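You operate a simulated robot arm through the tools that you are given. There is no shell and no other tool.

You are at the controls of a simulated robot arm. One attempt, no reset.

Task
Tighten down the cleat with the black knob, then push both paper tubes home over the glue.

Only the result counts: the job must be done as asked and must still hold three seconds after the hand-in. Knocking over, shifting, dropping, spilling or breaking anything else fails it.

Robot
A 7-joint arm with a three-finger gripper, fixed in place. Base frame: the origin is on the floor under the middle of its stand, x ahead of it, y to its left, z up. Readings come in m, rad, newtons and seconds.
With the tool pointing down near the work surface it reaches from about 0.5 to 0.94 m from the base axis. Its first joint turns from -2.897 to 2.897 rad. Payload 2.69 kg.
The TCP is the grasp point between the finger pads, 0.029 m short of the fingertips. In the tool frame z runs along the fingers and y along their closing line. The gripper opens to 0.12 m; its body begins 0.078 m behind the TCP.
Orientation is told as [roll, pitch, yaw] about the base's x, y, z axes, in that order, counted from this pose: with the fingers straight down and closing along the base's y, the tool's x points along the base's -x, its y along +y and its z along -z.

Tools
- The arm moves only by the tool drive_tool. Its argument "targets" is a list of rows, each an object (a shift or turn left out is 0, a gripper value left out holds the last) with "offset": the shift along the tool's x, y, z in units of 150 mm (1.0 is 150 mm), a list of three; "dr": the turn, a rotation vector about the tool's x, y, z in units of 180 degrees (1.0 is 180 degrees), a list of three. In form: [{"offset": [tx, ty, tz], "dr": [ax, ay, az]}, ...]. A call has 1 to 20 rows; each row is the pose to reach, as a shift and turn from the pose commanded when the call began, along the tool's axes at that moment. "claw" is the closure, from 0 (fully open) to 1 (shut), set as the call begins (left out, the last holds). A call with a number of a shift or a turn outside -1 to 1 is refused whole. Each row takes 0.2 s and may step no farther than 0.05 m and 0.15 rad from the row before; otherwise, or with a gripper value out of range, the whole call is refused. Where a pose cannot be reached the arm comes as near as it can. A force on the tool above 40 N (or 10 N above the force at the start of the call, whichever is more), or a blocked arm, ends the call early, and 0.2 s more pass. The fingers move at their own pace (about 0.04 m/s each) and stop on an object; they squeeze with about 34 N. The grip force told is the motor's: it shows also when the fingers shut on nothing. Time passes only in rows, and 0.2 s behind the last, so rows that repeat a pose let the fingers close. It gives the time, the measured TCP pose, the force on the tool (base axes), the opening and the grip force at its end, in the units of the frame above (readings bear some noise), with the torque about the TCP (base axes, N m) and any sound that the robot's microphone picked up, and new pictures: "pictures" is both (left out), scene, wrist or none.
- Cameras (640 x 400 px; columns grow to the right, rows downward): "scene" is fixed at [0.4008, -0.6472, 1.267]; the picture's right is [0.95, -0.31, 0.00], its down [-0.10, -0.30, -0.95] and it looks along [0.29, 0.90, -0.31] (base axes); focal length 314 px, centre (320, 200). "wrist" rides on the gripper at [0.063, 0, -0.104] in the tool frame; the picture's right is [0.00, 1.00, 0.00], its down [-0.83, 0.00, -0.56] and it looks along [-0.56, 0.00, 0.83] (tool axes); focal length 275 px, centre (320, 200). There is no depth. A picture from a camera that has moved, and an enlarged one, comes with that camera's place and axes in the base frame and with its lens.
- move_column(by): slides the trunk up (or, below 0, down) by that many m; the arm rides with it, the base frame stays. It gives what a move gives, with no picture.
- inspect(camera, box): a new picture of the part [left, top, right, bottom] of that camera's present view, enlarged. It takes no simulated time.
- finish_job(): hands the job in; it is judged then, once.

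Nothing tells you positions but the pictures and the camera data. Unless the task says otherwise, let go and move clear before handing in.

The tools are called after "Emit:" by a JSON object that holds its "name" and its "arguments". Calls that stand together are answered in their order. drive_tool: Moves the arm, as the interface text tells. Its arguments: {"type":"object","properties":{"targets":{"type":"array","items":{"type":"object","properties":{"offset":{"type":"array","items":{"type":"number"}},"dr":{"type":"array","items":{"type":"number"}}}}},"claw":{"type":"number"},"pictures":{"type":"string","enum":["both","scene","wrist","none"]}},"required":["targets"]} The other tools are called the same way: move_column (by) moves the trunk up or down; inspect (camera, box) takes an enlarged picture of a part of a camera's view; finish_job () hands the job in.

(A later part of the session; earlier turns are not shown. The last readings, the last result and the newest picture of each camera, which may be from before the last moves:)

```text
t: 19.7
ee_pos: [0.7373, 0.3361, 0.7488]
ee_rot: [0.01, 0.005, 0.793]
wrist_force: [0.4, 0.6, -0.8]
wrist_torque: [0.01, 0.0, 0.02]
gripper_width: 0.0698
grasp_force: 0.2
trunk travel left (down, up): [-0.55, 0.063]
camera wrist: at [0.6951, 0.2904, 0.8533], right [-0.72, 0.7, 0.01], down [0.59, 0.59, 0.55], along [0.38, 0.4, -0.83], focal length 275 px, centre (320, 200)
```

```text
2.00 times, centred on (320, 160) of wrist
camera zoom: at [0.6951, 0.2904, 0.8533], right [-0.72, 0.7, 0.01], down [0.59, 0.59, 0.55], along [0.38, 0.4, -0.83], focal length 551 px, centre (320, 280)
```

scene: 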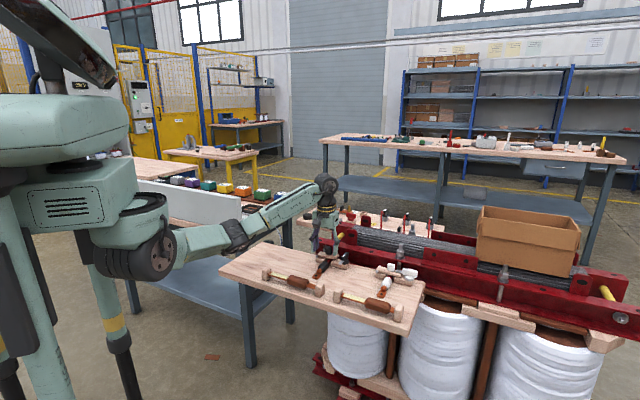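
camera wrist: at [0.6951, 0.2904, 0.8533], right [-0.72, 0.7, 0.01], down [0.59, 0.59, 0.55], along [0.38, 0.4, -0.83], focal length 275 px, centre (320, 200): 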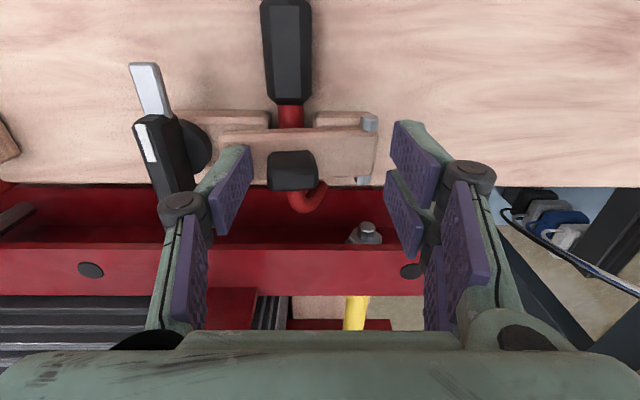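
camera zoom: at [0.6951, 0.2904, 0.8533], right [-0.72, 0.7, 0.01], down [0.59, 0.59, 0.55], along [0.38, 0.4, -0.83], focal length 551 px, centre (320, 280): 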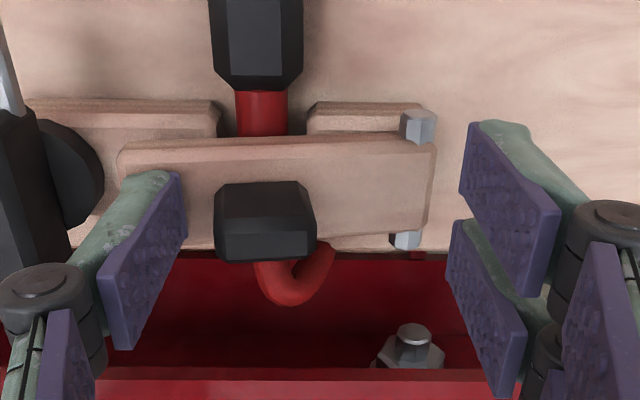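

The bar is almost flat, about 6° still to go. I'll press the rest of the way and watch for contact force.

Emit:
{"name": "drive_tool", "arguments": {"targets": [{"offset": [0, -0.003, 0.012]}, {"offset": [0, -0.005, 0.024]}, {"offset": [0, -0.007, 0.036]}, {"offset": [0, -0.009, 0.048]}, {"offset": [0, -0.01, 0.06]}, {"offset": [0, -0.01, 0.072]}]}}

Emit:
{"name": "inspect", "arguments": {"camera": "scene", "box": [295, 205, 365, 270]}}

Emit:
{"name": "inspect", "arguments": {"camera": "wrist", "box": [200, 60, 440, 260]}}

```text
t: 21.1
ee_pos: [0.7397, 0.3327, 0.7382]
ee_rot: [0.001, 0.003, 0.787]
wrist_force: [0.9, 0.7, 1.9]
wrist_torque: [-0.03, -0.04, 0.02]
gripper_width: 0.0697
grasp_force: 0.1
trunk travel left (down, up): [-0.55, 0.063]
camera wrist: at [0.697, 0.287, 0.8435], right [-0.71, 0.7, 0.0], down [0.59, 0.59, 0.55], along [0.39, 0.4, -0.83], focal length 275 px, centre (320, 200)
```

scene: 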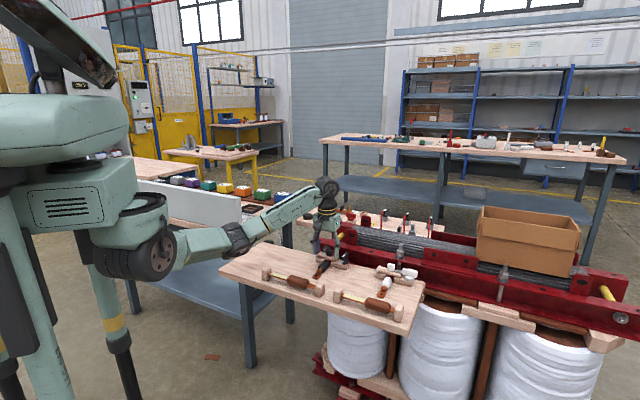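
wrist: 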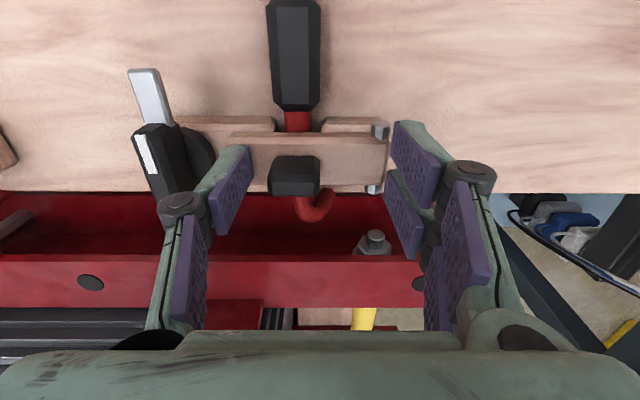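

```text
6.15 times, centred on (330, 238) of scene
camera zoom: at [0.4008, -0.6472, 1.267], right [0.95, -0.31, 0.0], down [-0.1, -0.3, -0.95], along [0.29, 0.9, -0.31], focal length 1931 px, centre (258, -31)
```

zoom: 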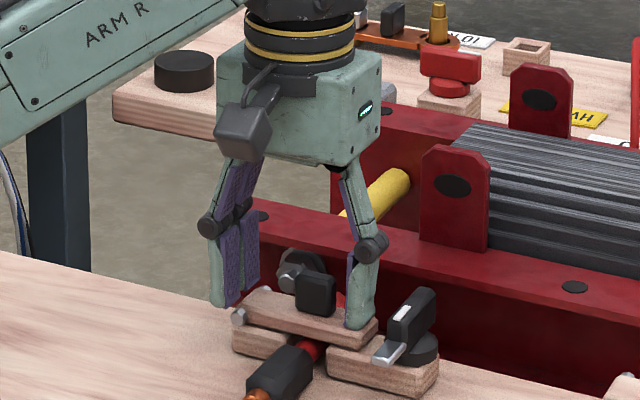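

```text
2.00 times, centred on (320, 160) of wrist
camera zoom: at [0.697, 0.287, 0.8435], right [-0.71, 0.7, 0.0], down [0.59, 0.59, 0.55], along [0.39, 0.4, -0.83], focal length 551 px, centre (320, 280)
```

zoom: 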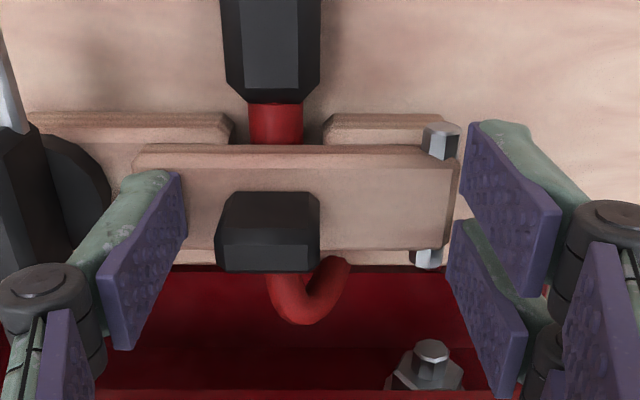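

Emit:
{"name": "drive_tool", "arguments": {"targets": [{"offset": [0, 0, 0.01]}, {"offset": [0, 0, 0.02]}, {"offset": [0, 0, 0.03]}, {"offset": [0, 0, 0.04]}, {"offset": [0, 0, 0.05]}]}}

Emit:
{"name": "inspect", "arguments": {"camera": "scene", "box": [315, 235, 365, 275]}}

Emit:
{"name": "inspect", "arguments": {"camera": "wrist", "box": [120, 60, 400, 260]}}

```text
t: 22.3
ee_pos: [0.7409, 0.3319, 0.7329]
ee_rot: [0.003, 0.0, 0.787]
wrist_force: [7.7, -2.0, 19.6]
wrist_torque: [-0.61, -0.77, 0.2]
gripper_width: 0.0826
grasp_force: 8.1
trunk travel left (down, up): [-0.55, 0.063]
camera wrist: at [0.6968, 0.2863, 0.8374], right [-0.71, 0.7, 0.0], down [0.58, 0.59, 0.56], along [0.39, 0.4, -0.83], focal length 275 px, centre (320, 200)
```

scene: 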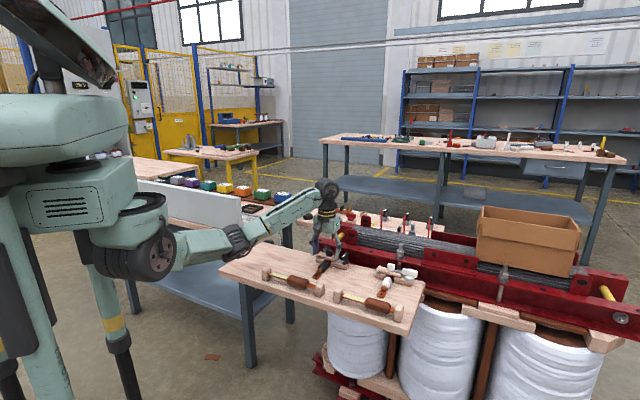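
wrist: 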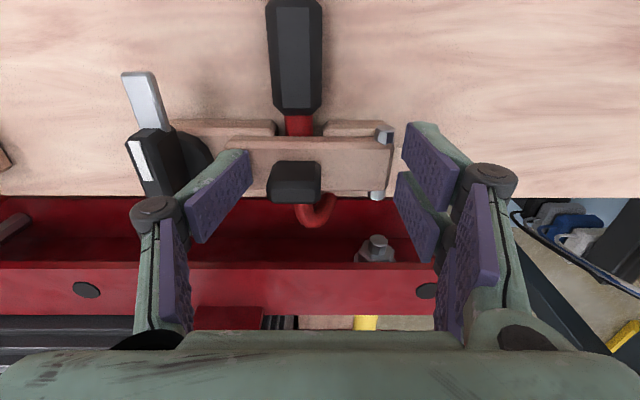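

```text
10.00 times, centred on (340, 255) of scene
camera zoom: at [0.4008, -0.6472, 1.267], right [0.95, -0.31, 0.0], down [-0.1, -0.3, -0.95], along [0.29, 0.9, -0.31], focal length 3138 px, centre (120, -350)
```

zoom: 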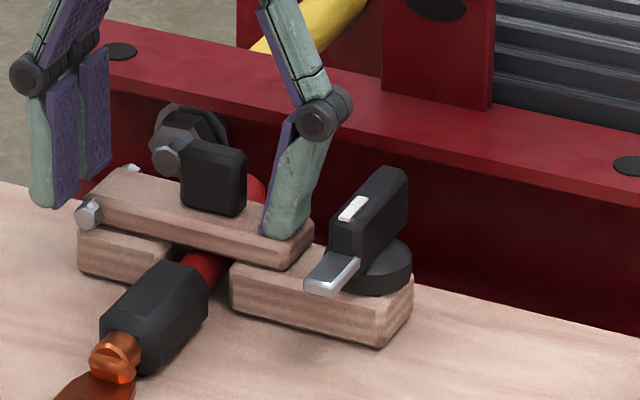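

```text
2.00 times, centred on (260, 160) of wrist
camera zoom: at [0.6968, 0.2863, 0.8374], right [-0.71, 0.7, 0.0], down [0.58, 0.59, 0.56], along [0.39, 0.4, -0.83], focal length 551 px, centre (440, 280)
```

zoom: 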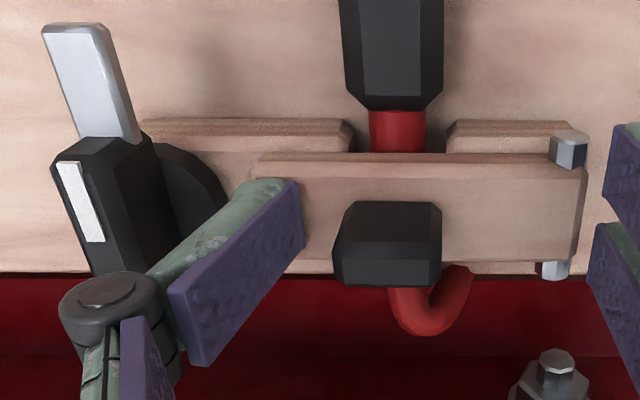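

The bar is now pressed flat onto the blocks. I'll lift straight up, check that it stays, and look at the lever.

Emit:
{"name": "drive_tool", "arguments": {"targets": [{"offset": [0, 0, -0.1]}, {"offset": [0, 0, -0.25]}, {"offset": [0, -0.1, -0.45]}, {"offset": [0, -0.3, -0.5]}, {"offset": [0, -0.5, -0.5]}]}}

Emit:
{"name": "inspect", "arguments": {"camera": "scene", "box": [315, 235, 365, 275]}}

Emit:
{"name": "inspect", "arguments": {"camera": "wrist", "box": [240, 60, 440, 220]}}

```text
t: 23.5
ee_pos: [0.793, 0.279, 0.8057]
ee_rot: [0.005, 0.005, 0.788]
wrist_force: [0.4, -0.5, -0.8]
wrist_torque: [-0.03, 0.0, -0.04]
gripper_width: 0.0694
grasp_force: 0.1
trunk travel left (down, up): [-0.55, 0.063]
camera wrist: at [0.7512, 0.2338, 0.9107], right [-0.71, 0.7, 0.0], down [0.59, 0.59, 0.55], along [0.39, 0.4, -0.83], focal length 275 px, centre (320, 200)
```

scene: 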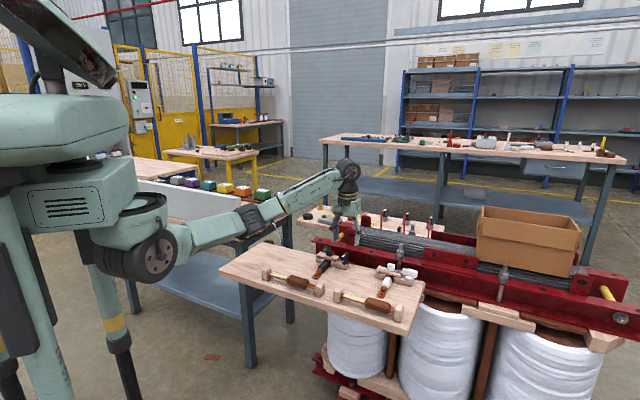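
wrist: 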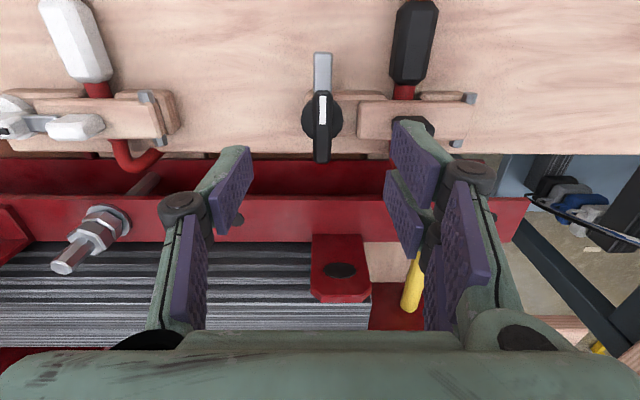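

```text
10.00 times, centred on (340, 255) of scene
camera zoom: at [0.4008, -0.6472, 1.267], right [0.95, -0.31, 0.0], down [-0.1, -0.3, -0.95], along [0.29, 0.9, -0.31], focal length 3138 px, centre (120, -350)
```

zoom: 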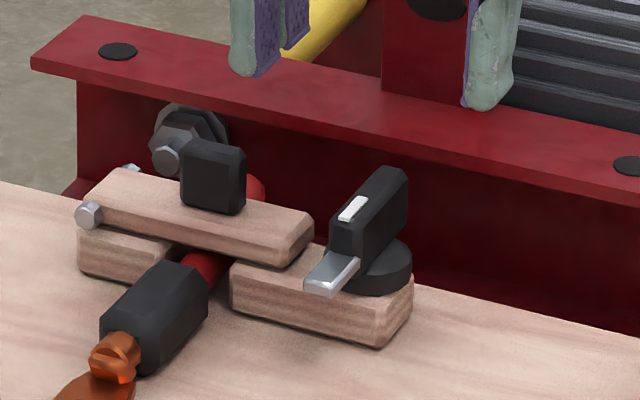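

```text
2.50 times, centred on (340, 140) of wrist
camera zoom: at [0.7512, 0.2338, 0.9107], right [-0.71, 0.7, 0.0], down [0.59, 0.59, 0.55], along [0.39, 0.4, -0.83], focal length 688 px, centre (270, 350)
```

zoom: 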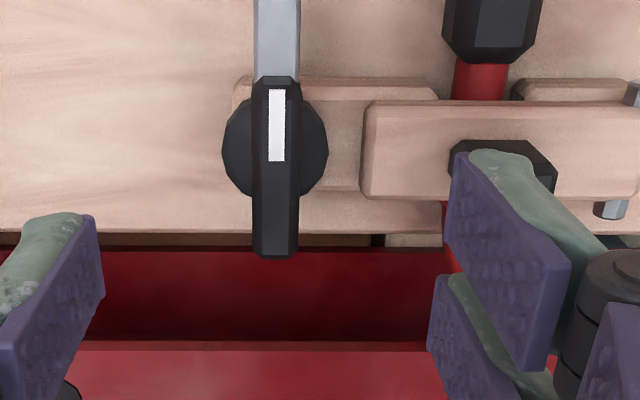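

The bar stays down. Next I'll centre over the lever at e=-0.364, n=0.762, narrow the fingers, and descend around the lever body.

Emit:
{"name": "drive_tool", "arguments": {"claw": 0.72, "targets": [{"offset": [-0.02, -0.003, 0]}, {"offset": [-0.02, -0.003, 0]}, {"offset": [-0.02, -0.003, 0]}, {"offset": [-0.02, -0.003, 0]}, {"offset": [-0.02, -0.003, 0.1]}, {"offset": [-0.02, -0.003, 0.2]}, {"offset": [-0.02, -0.003, 0.27]}]}}

Emit:
{"name": "inspect", "arguments": {"camera": "scene", "box": [315, 225, 375, 275]}}

Emit:
{"name": "inspect", "arguments": {"camera": "wrist", "box": [220, 60, 420, 220]}}

```text
t: 25.1
ee_pos: [0.7964, 0.2818, 0.7653]
ee_rot: [0.004, 0.003, 0.789]
wrist_force: [0.6, 0.3, 0.4]
wrist_torque: [0.0, 0.02, 0.02]
gripper_width: 0.0334
grasp_force: 0.0
trunk travel left (down, up): [-0.55, 0.063]
camera wrist: at [0.7533, 0.2356, 0.8702], right [-0.71, 0.7, 0.0], down [0.59, 0.59, 0.55], along [0.39, 0.4, -0.83], focal length 275 px, centre (320, 200)
```

scene: 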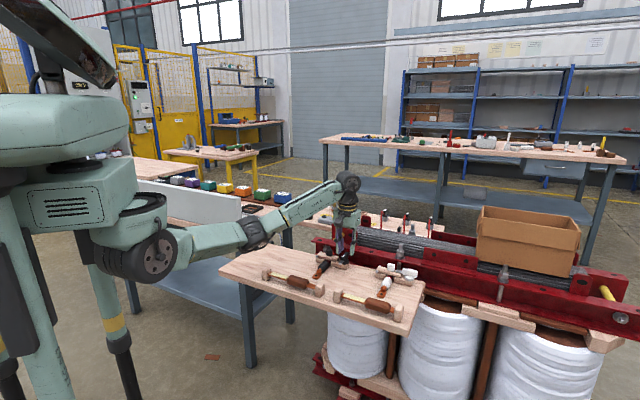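
wrist: 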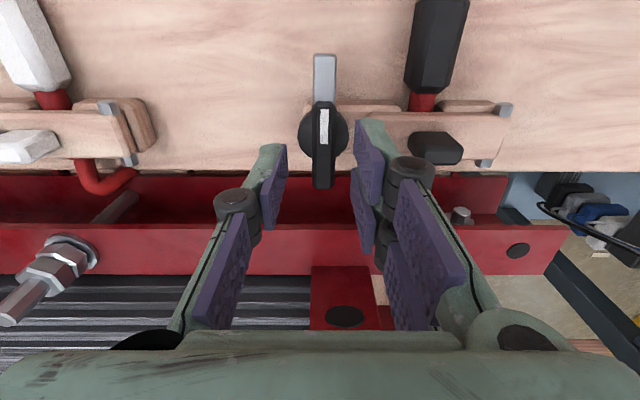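

```text
8.00 times, centred on (345, 250) of scene
camera zoom: at [0.4008, -0.6472, 1.267], right [0.95, -0.31, 0.0], down [-0.1, -0.3, -0.95], along [0.29, 0.9, -0.31], focal length 2510 px, centre (120, -200)
```

zoom: 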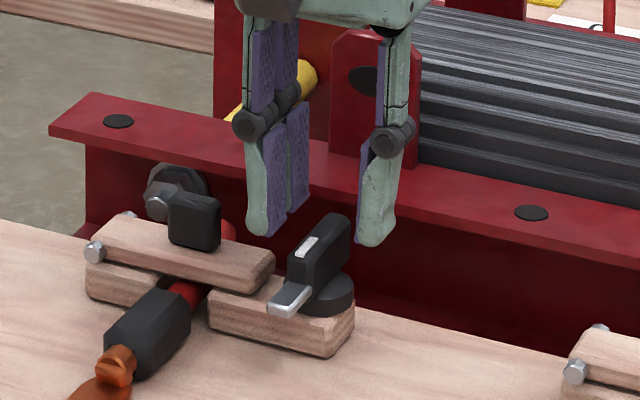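

```text
2.50 times, centred on (320, 140) of wrist
camera zoom: at [0.7533, 0.2356, 0.8702], right [-0.71, 0.7, 0.0], down [0.59, 0.59, 0.55], along [0.39, 0.4, -0.83], focal length 688 px, centre (320, 350)
```

zoom: 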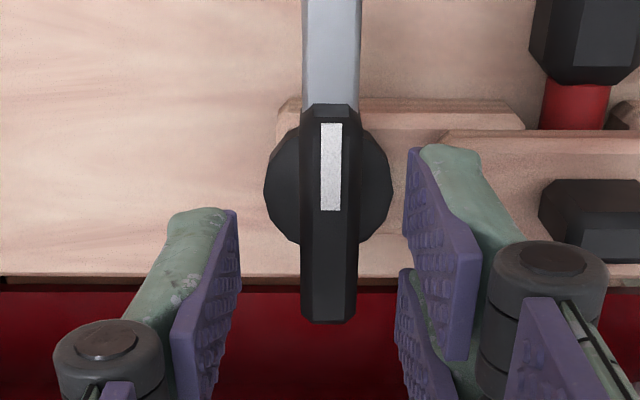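

Emit:
{"name": "drive_tool", "arguments": {"targets": [{"offset": [0, 0, 0.08]}, {"offset": [0, 0, 0.15]}], "pictures": "none"}}

Emit:
{"name": "drive_tool", "arguments": {"claw": 1.0, "targets": [{"offset": [0, 0, 0]}, {"offset": [0, 0, 0]}, {"offset": [0, 0, 0]}, {"offset": [0, 0, 0]}]}}

Emit:
{"name": "inspect", "arguments": {"camera": "wrist", "box": [220, 60, 420, 220]}}

Emit:
{"name": "inspect", "arguments": {"camera": "scene", "box": [315, 225, 375, 275]}}

```text
t: 25.7
ee_pos: [0.7963, 0.2819, 0.7419]
ee_rot: [0.004, 0.002, 0.788]
wrist_force: [-0.6, -0.6, 0.5]
wrist_torque: [-0.01, 0.01, 0.04]
gripper_width: 0.0335
grasp_force: 0.1
trunk travel left (down, up): [-0.55, 0.063]
```

```text
t: 26.7
ee_pos: [0.7943, 0.2827, 0.743]
ee_rot: [0.006, 0.005, 0.79]
wrist_force: [-13.4, 8.7, -2.9]
wrist_torque: [0.32, 0.32, -0.2]
gripper_width: 0.013
grasp_force: 39.0
trunk travel left (down, up): [-0.55, 0.063]
camera wrist: at [0.7523, 0.237, 0.8471], right [-0.71, 0.7, 0.01], down [0.59, 0.59, 0.55], along [0.38, 0.4, -0.83], focal length 275 px, centre (320, 200)
```

scene: 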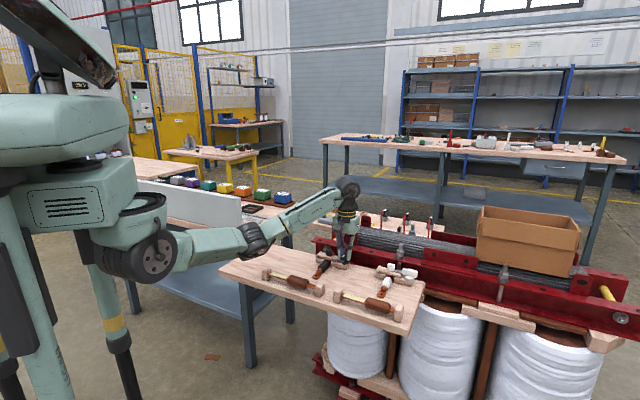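
wrist: 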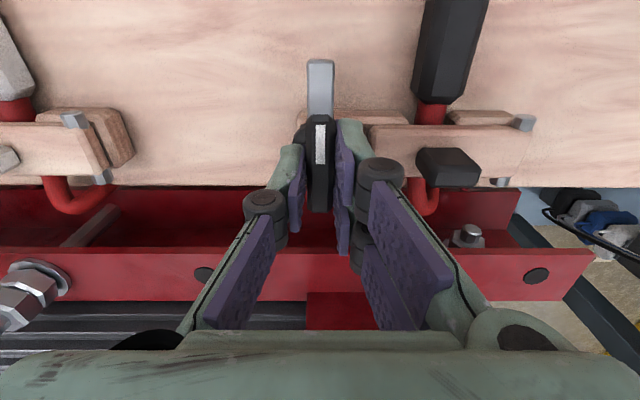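

```text
2.50 times, centred on (320, 140) of wrist
camera zoom: at [0.7523, 0.237, 0.8471], right [-0.71, 0.7, 0.01], down [0.59, 0.59, 0.55], along [0.38, 0.4, -0.83], focal length 688 px, centre (320, 350)
```

zoom: 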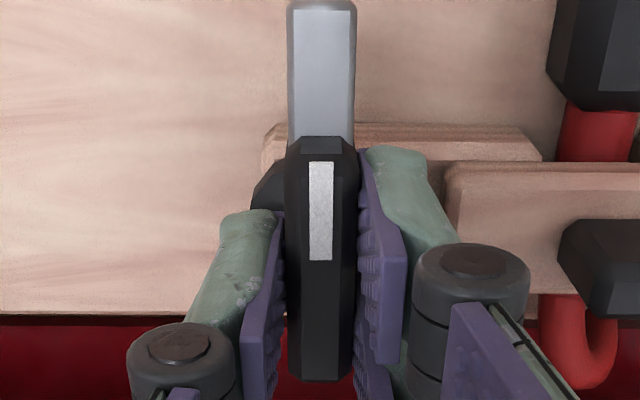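

```text
8.00 times, centred on (345, 250) of scene
camera zoom: at [0.4008, -0.6472, 1.267], right [0.95, -0.31, 0.0], down [-0.1, -0.3, -0.95], along [0.29, 0.9, -0.31], focal length 2510 px, centre (120, -200)
```

zoom: 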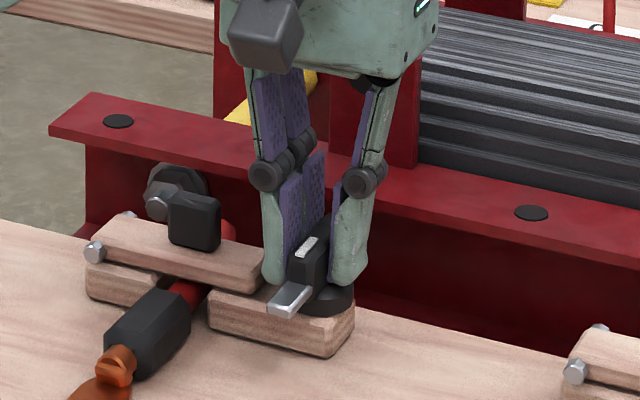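

The lever body is gripped. I'll shift about 2 mm to relieve the side load, then turn the lever clockwise (seen from above) half way.

Emit:
{"name": "drive_tool", "arguments": {"targets": [{"offset": [0, 0.016, 0]}, {"offset": [0, 0.016, 0], "dr": [0, 0, 0.03]}, {"offset": [0, 0.016, 0], "dr": [0, 0, 0.06]}, {"offset": [0, 0.016, 0], "dr": [0, 0, 0.09]}, {"offset": [0, 0.016, 0], "dr": [0, 0, 0.12]}]}}

Emit:
{"name": "inspect", "arguments": {"camera": "scene", "box": [315, 225, 375, 275]}}

```text
t: 27.9
ee_pos: [0.7948, 0.2816, 0.7419]
ee_rot: [0.002, 0.004, 0.406]
wrist_force: [2.0, -2.1, -4.7]
wrist_torque: [0.06, -0.34, 0.02]
gripper_width: 0.0129
grasp_force: 39.5
trunk travel left (down, up): [-0.55, 0.063]
camera wrist: at [0.7385, 0.2563, 0.847], right [-0.4, 0.92, 0.0], down [0.76, 0.33, 0.55], along [0.51, 0.22, -0.83], focal length 275 px, centre (320, 200)
```

scene: 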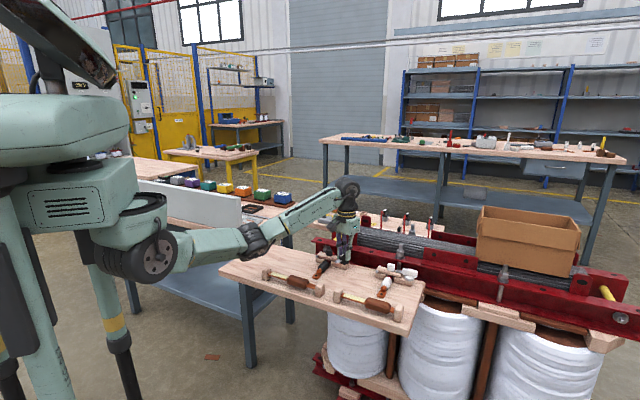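
wrist: 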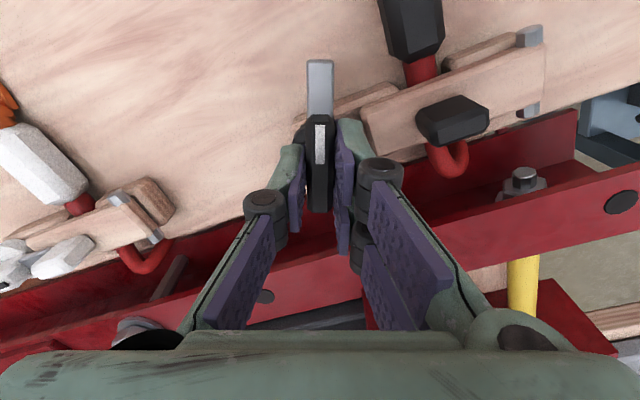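

```text
8.00 times, centred on (345, 250) of scene
camera zoom: at [0.4008, -0.6472, 1.267], right [0.95, -0.31, 0.0], down [-0.1, -0.3, -0.95], along [0.29, 0.9, -0.31], focal length 2510 px, centre (120, -200)
```

zoom: 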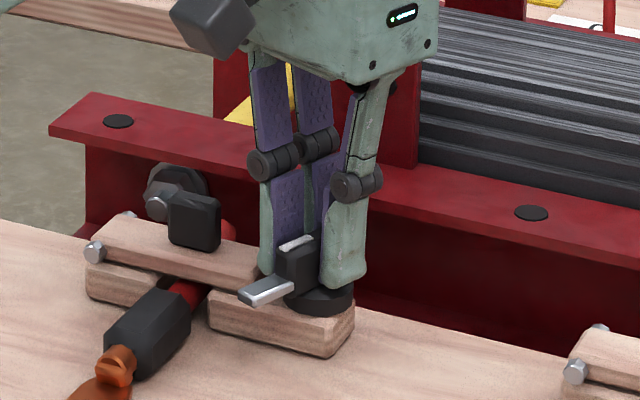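

Emit:
{"name": "drive_tool", "arguments": {"targets": [{"dr": [0, 0, 0.03]}, {"dr": [0, 0, 0.06]}, {"dr": [0, 0, 0.09]}, {"dr": [0, 0, 0.12]}, {"dr": [0, 0, 0.15]}, {"dr": [0, 0, 0.18]}]}}

Emit:
{"name": "inspect", "arguments": {"camera": "scene", "box": [315, 225, 375, 275]}}

Emit:
{"name": "inspect", "arguments": {"camera": "wrist", "box": [220, 40, 420, 200]}}

```text
t: 29.3
ee_pos: [0.796, 0.2803, 0.7424]
ee_rot: [-0.001, 0.004, -0.158]
wrist_force: [14.4, -16.9, -1.2]
wrist_torque: [-0.52, -0.84, 0.03]
gripper_width: 0.0131
grasp_force: 39.3
trunk travel left (down, up): [-0.55, 0.063]
camera wrist: at [0.7342, 0.2904, 0.847], right [0.15, 0.99, 0.0], down [0.82, -0.13, 0.55], along [0.55, -0.09, -0.83], focal length 275 px, centre (320, 200)
```

scene: 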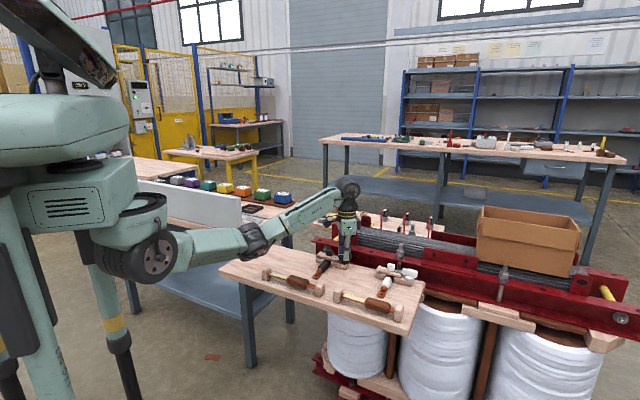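
wrist: 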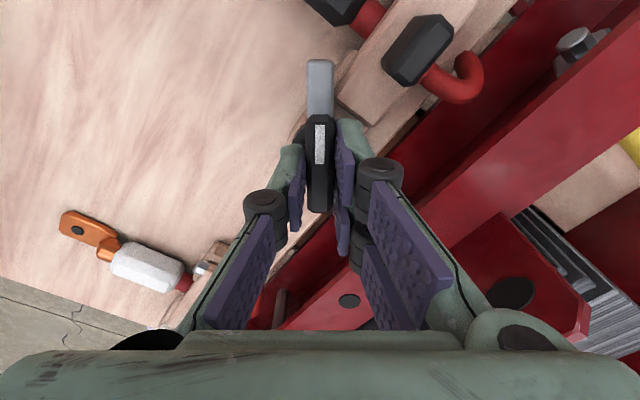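

```text
8.00 times, centred on (345, 250) of scene
camera zoom: at [0.4008, -0.6472, 1.267], right [0.95, -0.31, 0.0], down [-0.1, -0.3, -0.95], along [0.29, 0.9, -0.31], focal length 2510 px, centre (120, -200)
```

zoom: 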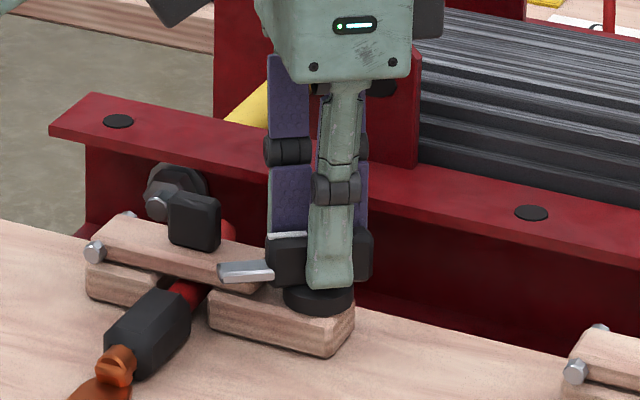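

```text
2.50 times, centred on (320, 120) of wrist
camera zoom: at [0.7342, 0.2904, 0.847], right [0.15, 0.99, 0.0], down [0.82, -0.13, 0.55], along [0.55, -0.09, -0.83], focal length 688 px, centre (320, 400)
```

zoom: 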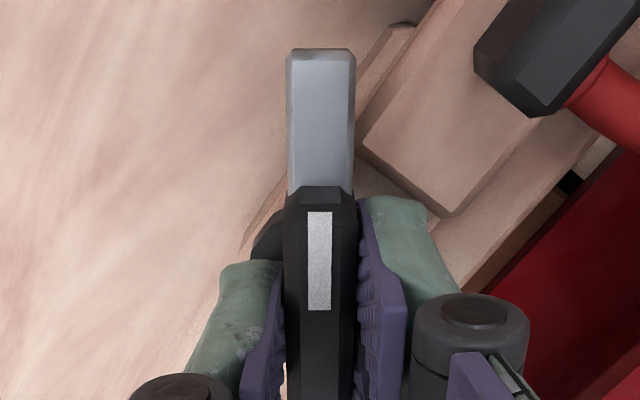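

The lever is about 54° turned with a small side load from pivot offset. I'll shift a few millimetres and keep turning, watching the tongue as it goes over the bar.

Emit:
{"name": "drive_tool", "arguments": {"targets": [{"offset": [-0.017, -0.014, 0]}, {"offset": [-0.017, -0.018, 0], "dr": [0, 0, 0.025]}, {"offset": [-0.016, -0.021, 0], "dr": [0, 0, 0.05]}, {"offset": [-0.016, -0.024, 0], "dr": [0, 0, 0.075]}, {"offset": [-0.015, -0.027, 0], "dr": [0, 0, 0.1]}]}}

Emit:
{"name": "inspect", "arguments": {"camera": "scene", "box": [315, 225, 375, 275]}}

Emit:
{"name": "inspect", "arguments": {"camera": "wrist", "box": [220, 40, 420, 200]}}

```text
t: 30.5
ee_pos: [0.7948, 0.28, 0.7433]
ee_rot: [-0.002, 0.008, -0.466]
wrist_force: [-1.8, 6.1, -1.0]
wrist_torque: [0.72, 1.08, 0.02]
gripper_width: 0.0129
grasp_force: 39.7
trunk travel left (down, up): [-0.55, 0.063]
camera wrist: at [0.7403, 0.3078, 0.8472], right [0.45, 0.9, 0.0], down [0.75, -0.37, 0.55], along [0.49, -0.25, -0.84], focal length 275 px, centre (320, 200)
```

scene: 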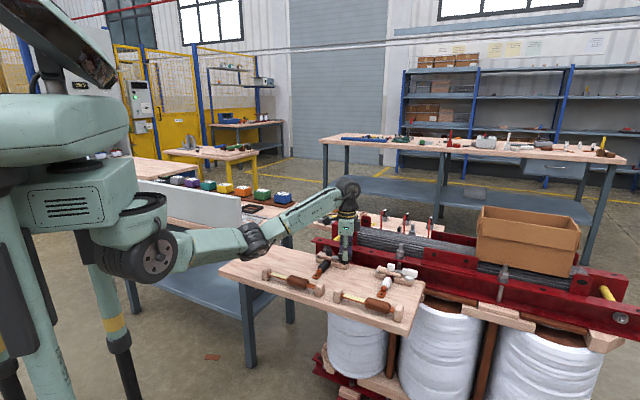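
wrist: 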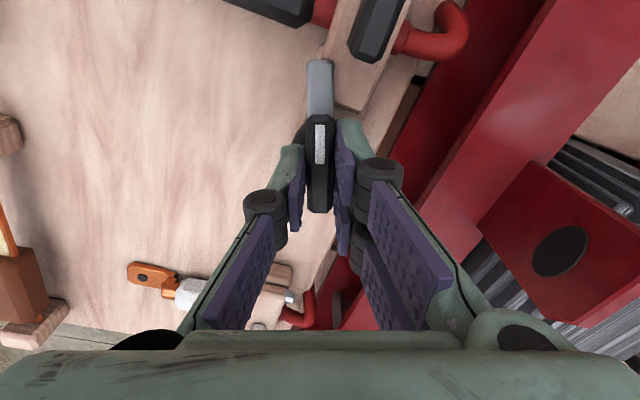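

```text
8.00 times, centred on (345, 250) of scene
camera zoom: at [0.4008, -0.6472, 1.267], right [0.95, -0.31, 0.0], down [-0.1, -0.3, -0.95], along [0.29, 0.9, -0.31], focal length 2510 px, centre (120, -200)
```

zoom: 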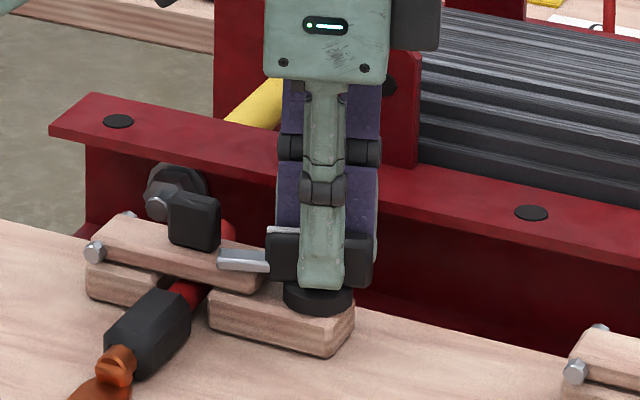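

```text
2.50 times, centred on (320, 120) of wrist
camera zoom: at [0.7403, 0.3078, 0.8472], right [0.45, 0.9, 0.0], down [0.75, -0.37, 0.55], along [0.49, -0.25, -0.84], focal length 688 px, centre (320, 400)
```

zoom: 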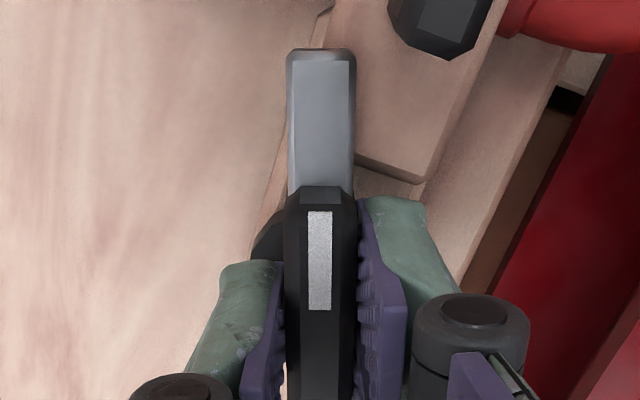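

Emit:
{"name": "drive_tool", "arguments": {"targets": [{"dr": [0, 0, 0.025]}, {"dr": [0, 0, 0.05]}, {"dr": [0, 0, 0.075]}, {"dr": [0, 0, 0.1]}]}}

Emit:
{"name": "inspect", "arguments": {"camera": "scene", "box": [315, 225, 375, 275]}}

Emit:
{"name": "inspect", "arguments": {"camera": "wrist", "box": [220, 40, 420, 200]}}

```text
t: 31.5
ee_pos: [0.7948, 0.2805, 0.7424]
ee_rot: [-0.006, 0.006, -0.783]
wrist_force: [-12.1, 17.8, -3.8]
wrist_torque: [1.03, 0.95, -0.01]
gripper_width: 0.013
grasp_force: 39.8
trunk travel left (down, up): [-0.55, 0.063]
camera wrist: at [0.7514, 0.3237, 0.8471], right [0.7, 0.71, -0.01], down [0.6, -0.58, 0.55], along [0.39, -0.39, -0.83], focal length 275 px, centre (320, 200)
```

scene: 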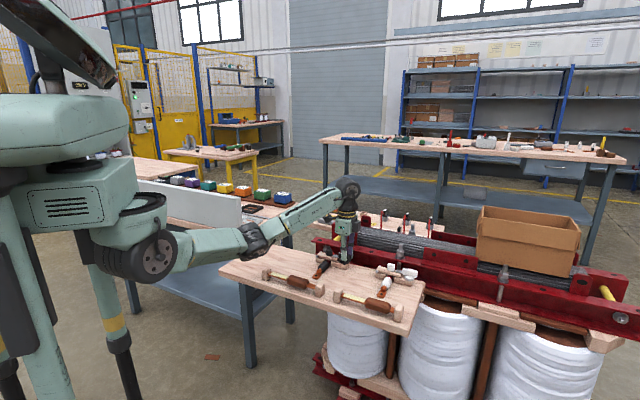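
wrist: 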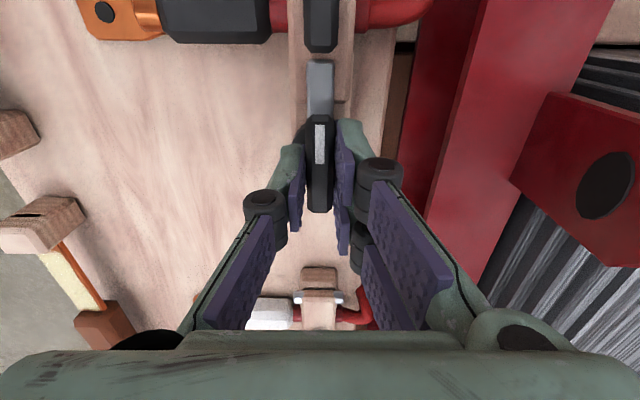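

```text
8.00 times, centred on (345, 250) of scene
camera zoom: at [0.4008, -0.6472, 1.267], right [0.95, -0.31, 0.0], down [-0.1, -0.3, -0.95], along [0.29, 0.9, -0.31], focal length 2510 px, centre (120, -200)
```

zoom: 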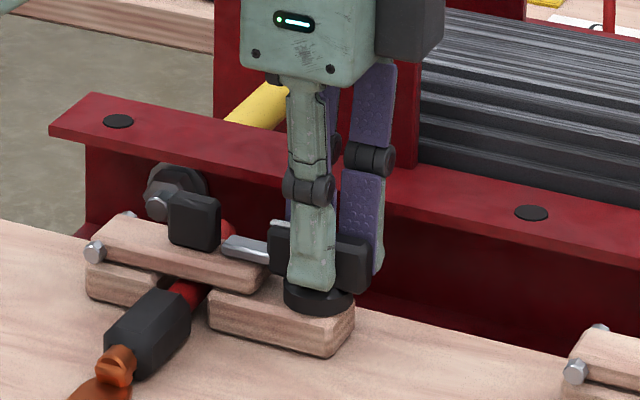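

```text
2.50 times, centred on (320, 120) of wrist
camera zoom: at [0.7514, 0.3237, 0.8471], right [0.7, 0.71, -0.01], down [0.6, -0.58, 0.55], along [0.39, -0.39, -0.83], focal length 688 px, centre (320, 400)
```

zoom: 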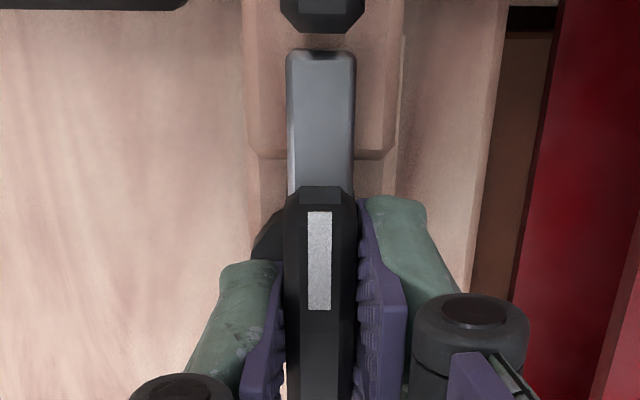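

The tongue now sits centrally over the bar. I'll relieve the side load and nudge a few degrees more to see whether there's a stop.

Emit:
{"name": "drive_tool", "arguments": {"targets": [{"offset": [0.02, 0, 0]}, {"offset": [0.02, 0, 0], "dr": [0, 0, 0.01]}, {"offset": [0.02, 0, 0], "dr": [0, 0, 0.02]}, {"offset": [0.02, 0, 0], "dr": [0, 0, 0.025]}], "pictures": "wrist"}}

Emit:
{"name": "inspect", "arguments": {"camera": "wrist", "box": [220, 40, 420, 200]}}

```text
t: 32.5
ee_pos: [0.7937, 0.2801, 0.7437]
ee_rot: [-0.002, 0.0, -0.863]
wrist_force: [7.6, 6.2, -2.7]
wrist_torque: [-0.27, -0.7, 1.5]
gripper_width: 0.0143
grasp_force: 41.0
trunk travel left (down, up): [-0.55, 0.063]
camera wrist: at [0.7548, 0.3275, 0.8469], right [0.76, 0.65, 0.0], down [0.54, -0.63, 0.56], along [0.36, -0.42, -0.83], focal length 275 px, centre (320, 200)
```

wrist: 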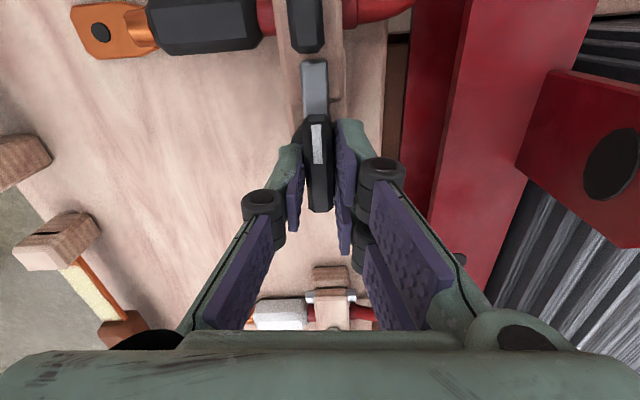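

```text
2.50 times, centred on (320, 120) of wrist
camera zoom: at [0.7548, 0.3275, 0.8469], right [0.76, 0.65, 0.0], down [0.54, -0.63, 0.56], along [0.36, -0.42, -0.83], focal length 688 px, centre (320, 400)
```

zoom: 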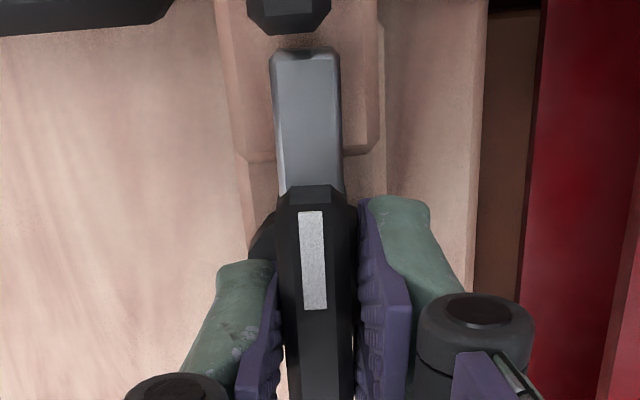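

Torque rose to 1.5 N·m while the lever stayed put, so it's at its stop. I'll ease back, release slightly, and lift clear.

Emit:
{"name": "drive_tool", "arguments": {"targets": [{"dr": [0, 0, -0.015]}, {"dr": [0, 0, -0.02]}], "pictures": "none"}}

Emit:
{"name": "drive_tool", "arguments": {"claw": 0.72, "targets": [{"offset": [0, 0, 0]}, {"offset": [0, 0, 0]}, {"offset": [0, 0, 0]}, {"offset": [0, 0, -0.15]}, {"offset": [0, 0, -0.35]}, {"offset": [0, 0, -0.55]}]}}

Emit:
{"name": "inspect", "arguments": {"camera": "scene", "box": [315, 225, 375, 275]}}

Emit:
{"name": "inspect", "arguments": {"camera": "wrist", "box": [220, 20, 420, 180]}}

```text
t: 33.1
ee_pos: [0.7956, 0.2807, 0.743]
ee_rot: [-0.003, 0.001, -0.801]
wrist_force: [14.7, 2.3, -0.3]
wrist_torque: [-0.07, -0.59, 0.57]
gripper_width: 0.0131
grasp_force: 39.7
trunk travel left (down, up): [-0.55, 0.063]
```

```text
t: 34.5
ee_pos: [0.7925, 0.2807, 0.8276]
ee_rot: [-0.005, 0.005, -0.799]
wrist_force: [-0.5, -0.4, 0.2]
wrist_torque: [0.07, 0.02, -0.04]
gripper_width: 0.0334
grasp_force: 0.0
trunk travel left (down, up): [-0.55, 0.063]
camera wrist: at [0.7508, 0.3255, 0.9309], right [0.71, 0.7, 0.0], down [0.59, -0.59, 0.55], along [0.39, -0.4, -0.83], focal length 275 px, centre (320, 200)
```

scene: 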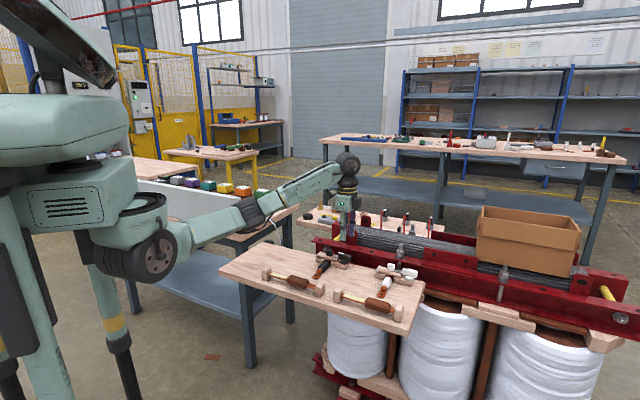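
wrist: 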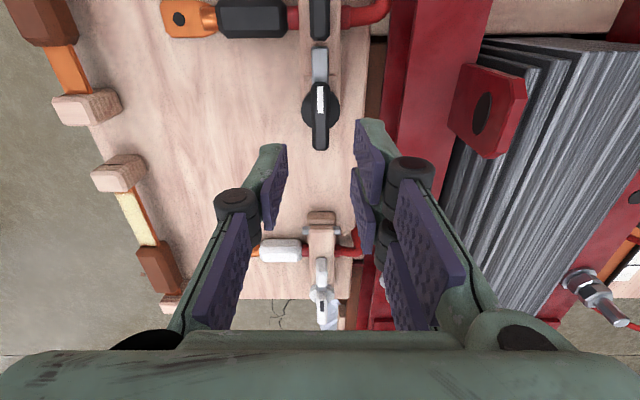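

```text
8.00 times, centred on (345, 250) of scene
camera zoom: at [0.4008, -0.6472, 1.267], right [0.95, -0.31, 0.0], down [-0.1, -0.3, -0.95], along [0.29, 0.9, -0.31], focal length 2510 px, centre (120, -200)
```

zoom: 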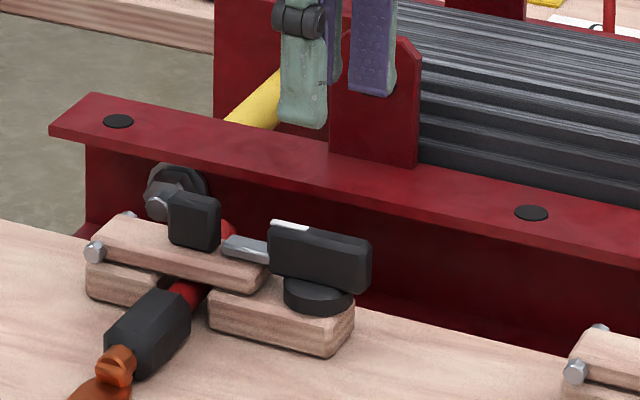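

```text
2.50 times, centred on (320, 100) of wrist
camera zoom: at [0.7508, 0.3255, 0.9309], right [0.71, 0.7, 0.0], down [0.59, -0.59, 0.55], along [0.39, -0.4, -0.83], focal length 688 px, centre (320, 450)
```

zoom: 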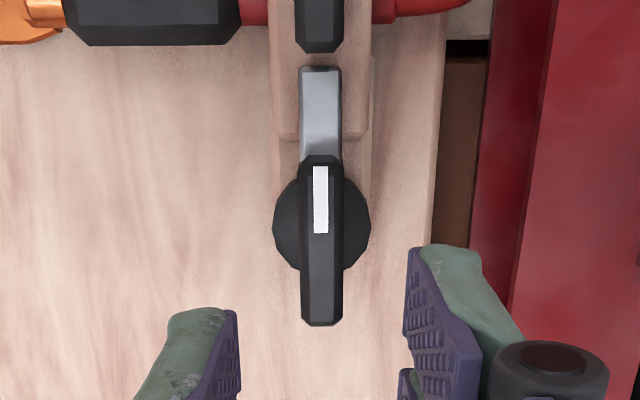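

The cleat is closed and locked like the white one. Next are the tubes: I'll move over tube B, the one nearer the glue-end left, and look at its geometry.

Emit:
{"name": "drive_tool", "arguments": {"claw": 0.4, "targets": [{"offset": [0.1, -0.2, -0.1], "dr": [0, 0, -0.0045]}, {"offset": [0.2, -0.45, -0.15], "dr": [0, 0, -0.0045]}, {"offset": [0.3, -0.7, -0.15], "dr": [0, 0, -0.0045]}, {"offset": [0.4, -0.95, -0.15], "dr": [0, 0, -0.0045]}], "pictures": "none"}}

Emit:
{"name": "drive_tool", "arguments": {"targets": [{"offset": [0.05, -0.2, 0]}, {"offset": [0.08, -0.4, 0]}]}}

Emit:
{"name": "inspect", "arguments": {"camera": "scene", "box": [245, 240, 345, 320]}}

```text
t: 35.5
ee_pos: [0.6502, 0.2238, 0.848]
ee_rot: [-0.004, 0.003, -0.784]
wrist_force: [-1.2, -0.1, -0.4]
wrist_torque: [0.02, 0.02, 0.02]
gripper_width: 0.072
grasp_force: 0.1
trunk travel left (down, up): [-0.55, 0.063]
```

```text
t: 36.1
ee_pos: [0.5989, 0.1904, 0.8499]
ee_rot: [-0.005, 0.004, -0.783]
wrist_force: [0.6, -0.2, 0.1]
wrist_torque: [-0.01, 0.02, 0.01]
gripper_width: 0.0719
grasp_force: 0.0
trunk travel left (down, up): [-0.55, 0.063]
camera wrist: at [0.5558, 0.2342, 0.9536], right [0.7, 0.71, 0.0], down [0.59, -0.58, 0.55], along [0.39, -0.39, -0.83], focal length 275 px, centre (320, 200)
```

scene: 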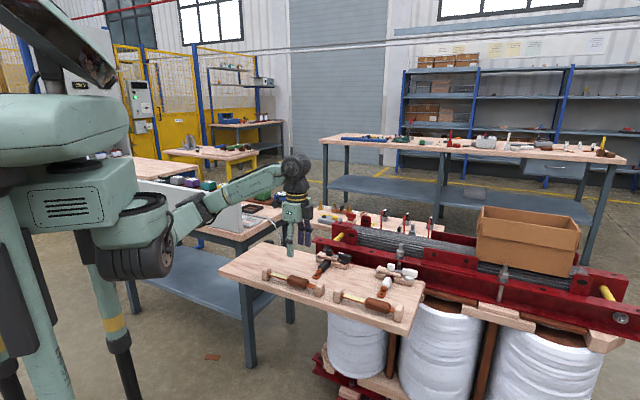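
wrist: 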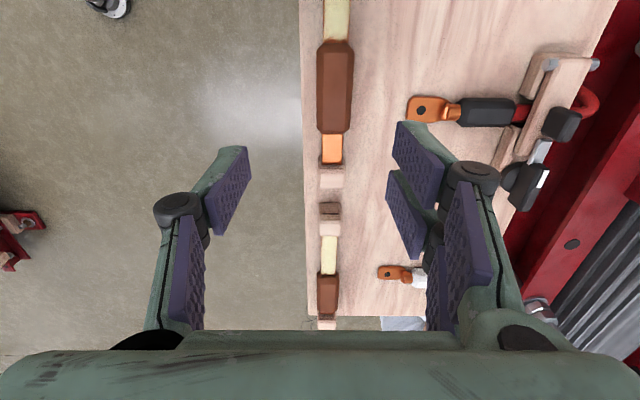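

```text
5.00 times, centred on (295, 280) of scene
camera zoom: at [0.4008, -0.6472, 1.267], right [0.95, -0.31, 0.0], down [-0.1, -0.3, -0.95], along [0.29, 0.9, -0.31], focal length 1569 px, centre (445, -200)
```

zoom: 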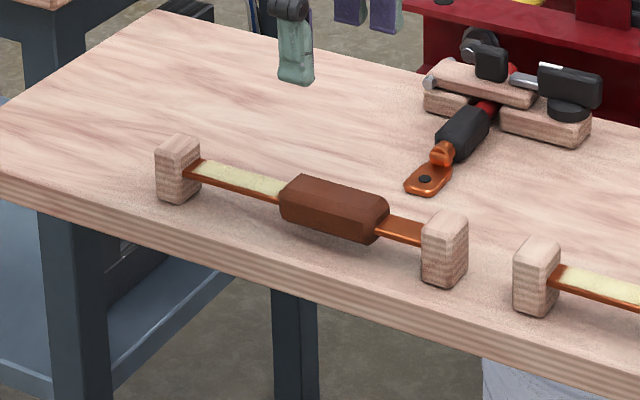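

Tube B is about 75 mm long, centred near e=-0.281, n=0.572, with its top at z≈0.715 and glue on the +e side. I'll move down above it and check alignment before gripping.

Emit:
{"name": "drive_tool", "arguments": {"targets": [{"offset": [0.03, 0.05, 0.15]}, {"offset": [0.052, 0.093, 0.3]}, {"offset": [0.052, 0.093, 0.4]}]}}

Emit:
{"name": "inspect", "arguments": {"camera": "scene", "box": [245, 220, 345, 320]}}

Emit:
{"name": "inspect", "arguments": {"camera": "wrist", "box": [200, 0, 440, 190]}}

```text
t: 36.9
ee_pos: [0.6037, 0.2053, 0.7886]
ee_rot: [-0.001, 0.004, -0.787]
wrist_force: [-0.1, -1.0, 0.6]
wrist_torque: [0.01, -0.03, 0.0]
gripper_width: 0.0717
grasp_force: 0.0
trunk travel left (down, up): [-0.55, 0.063]
camera wrist: at [0.56, 0.2498, 0.8931], right [0.7, 0.71, 0.0], down [0.59, -0.58, 0.55], along [0.39, -0.39, -0.83], focal length 275 px, centre (320, 200)
```

scene: 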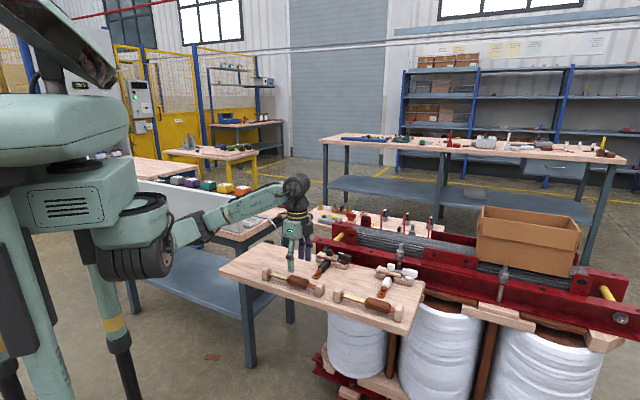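
wrist: 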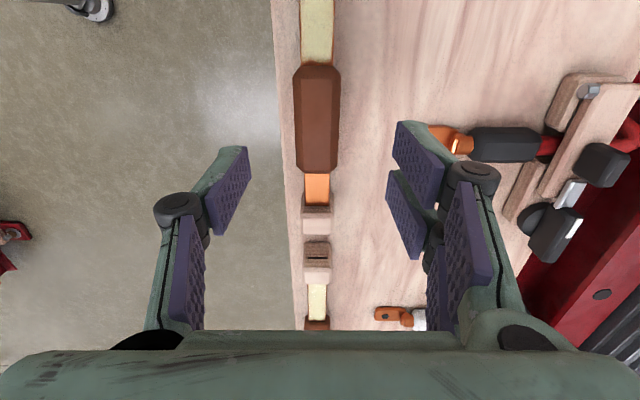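

```text
4.00 times, centred on (295, 270) of scene
camera zoom: at [0.4008, -0.6472, 1.267], right [0.95, -0.31, 0.0], down [-0.1, -0.3, -0.95], along [0.29, 0.9, -0.31], focal length 1255 px, centre (420, -80)
```

zoom: 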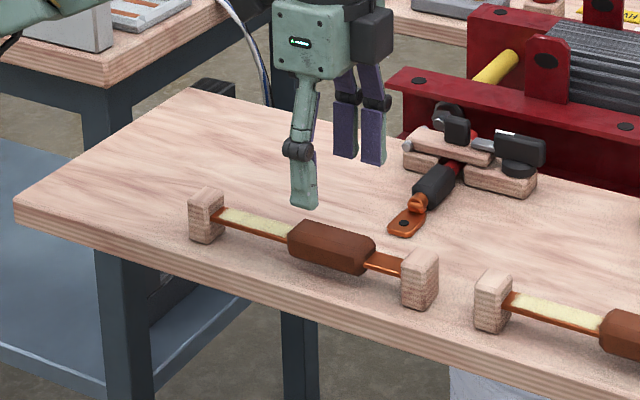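

```text
2.11 times, centred on (320, 95) of wrist
camera zoom: at [0.56, 0.2498, 0.8931], right [0.7, 0.71, 0.0], down [0.59, -0.58, 0.55], along [0.39, -0.39, -0.83], focal length 580 px, centre (320, 421)
```

zoom: 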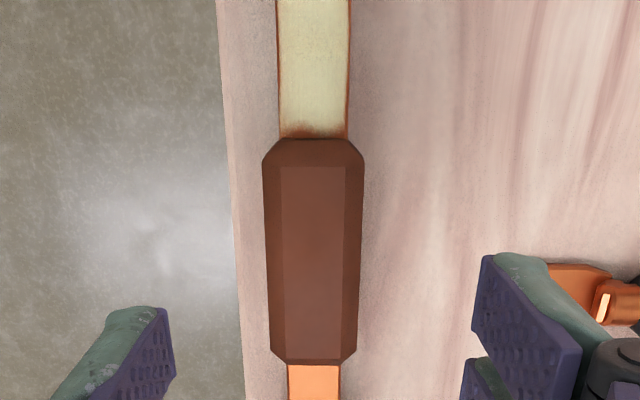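

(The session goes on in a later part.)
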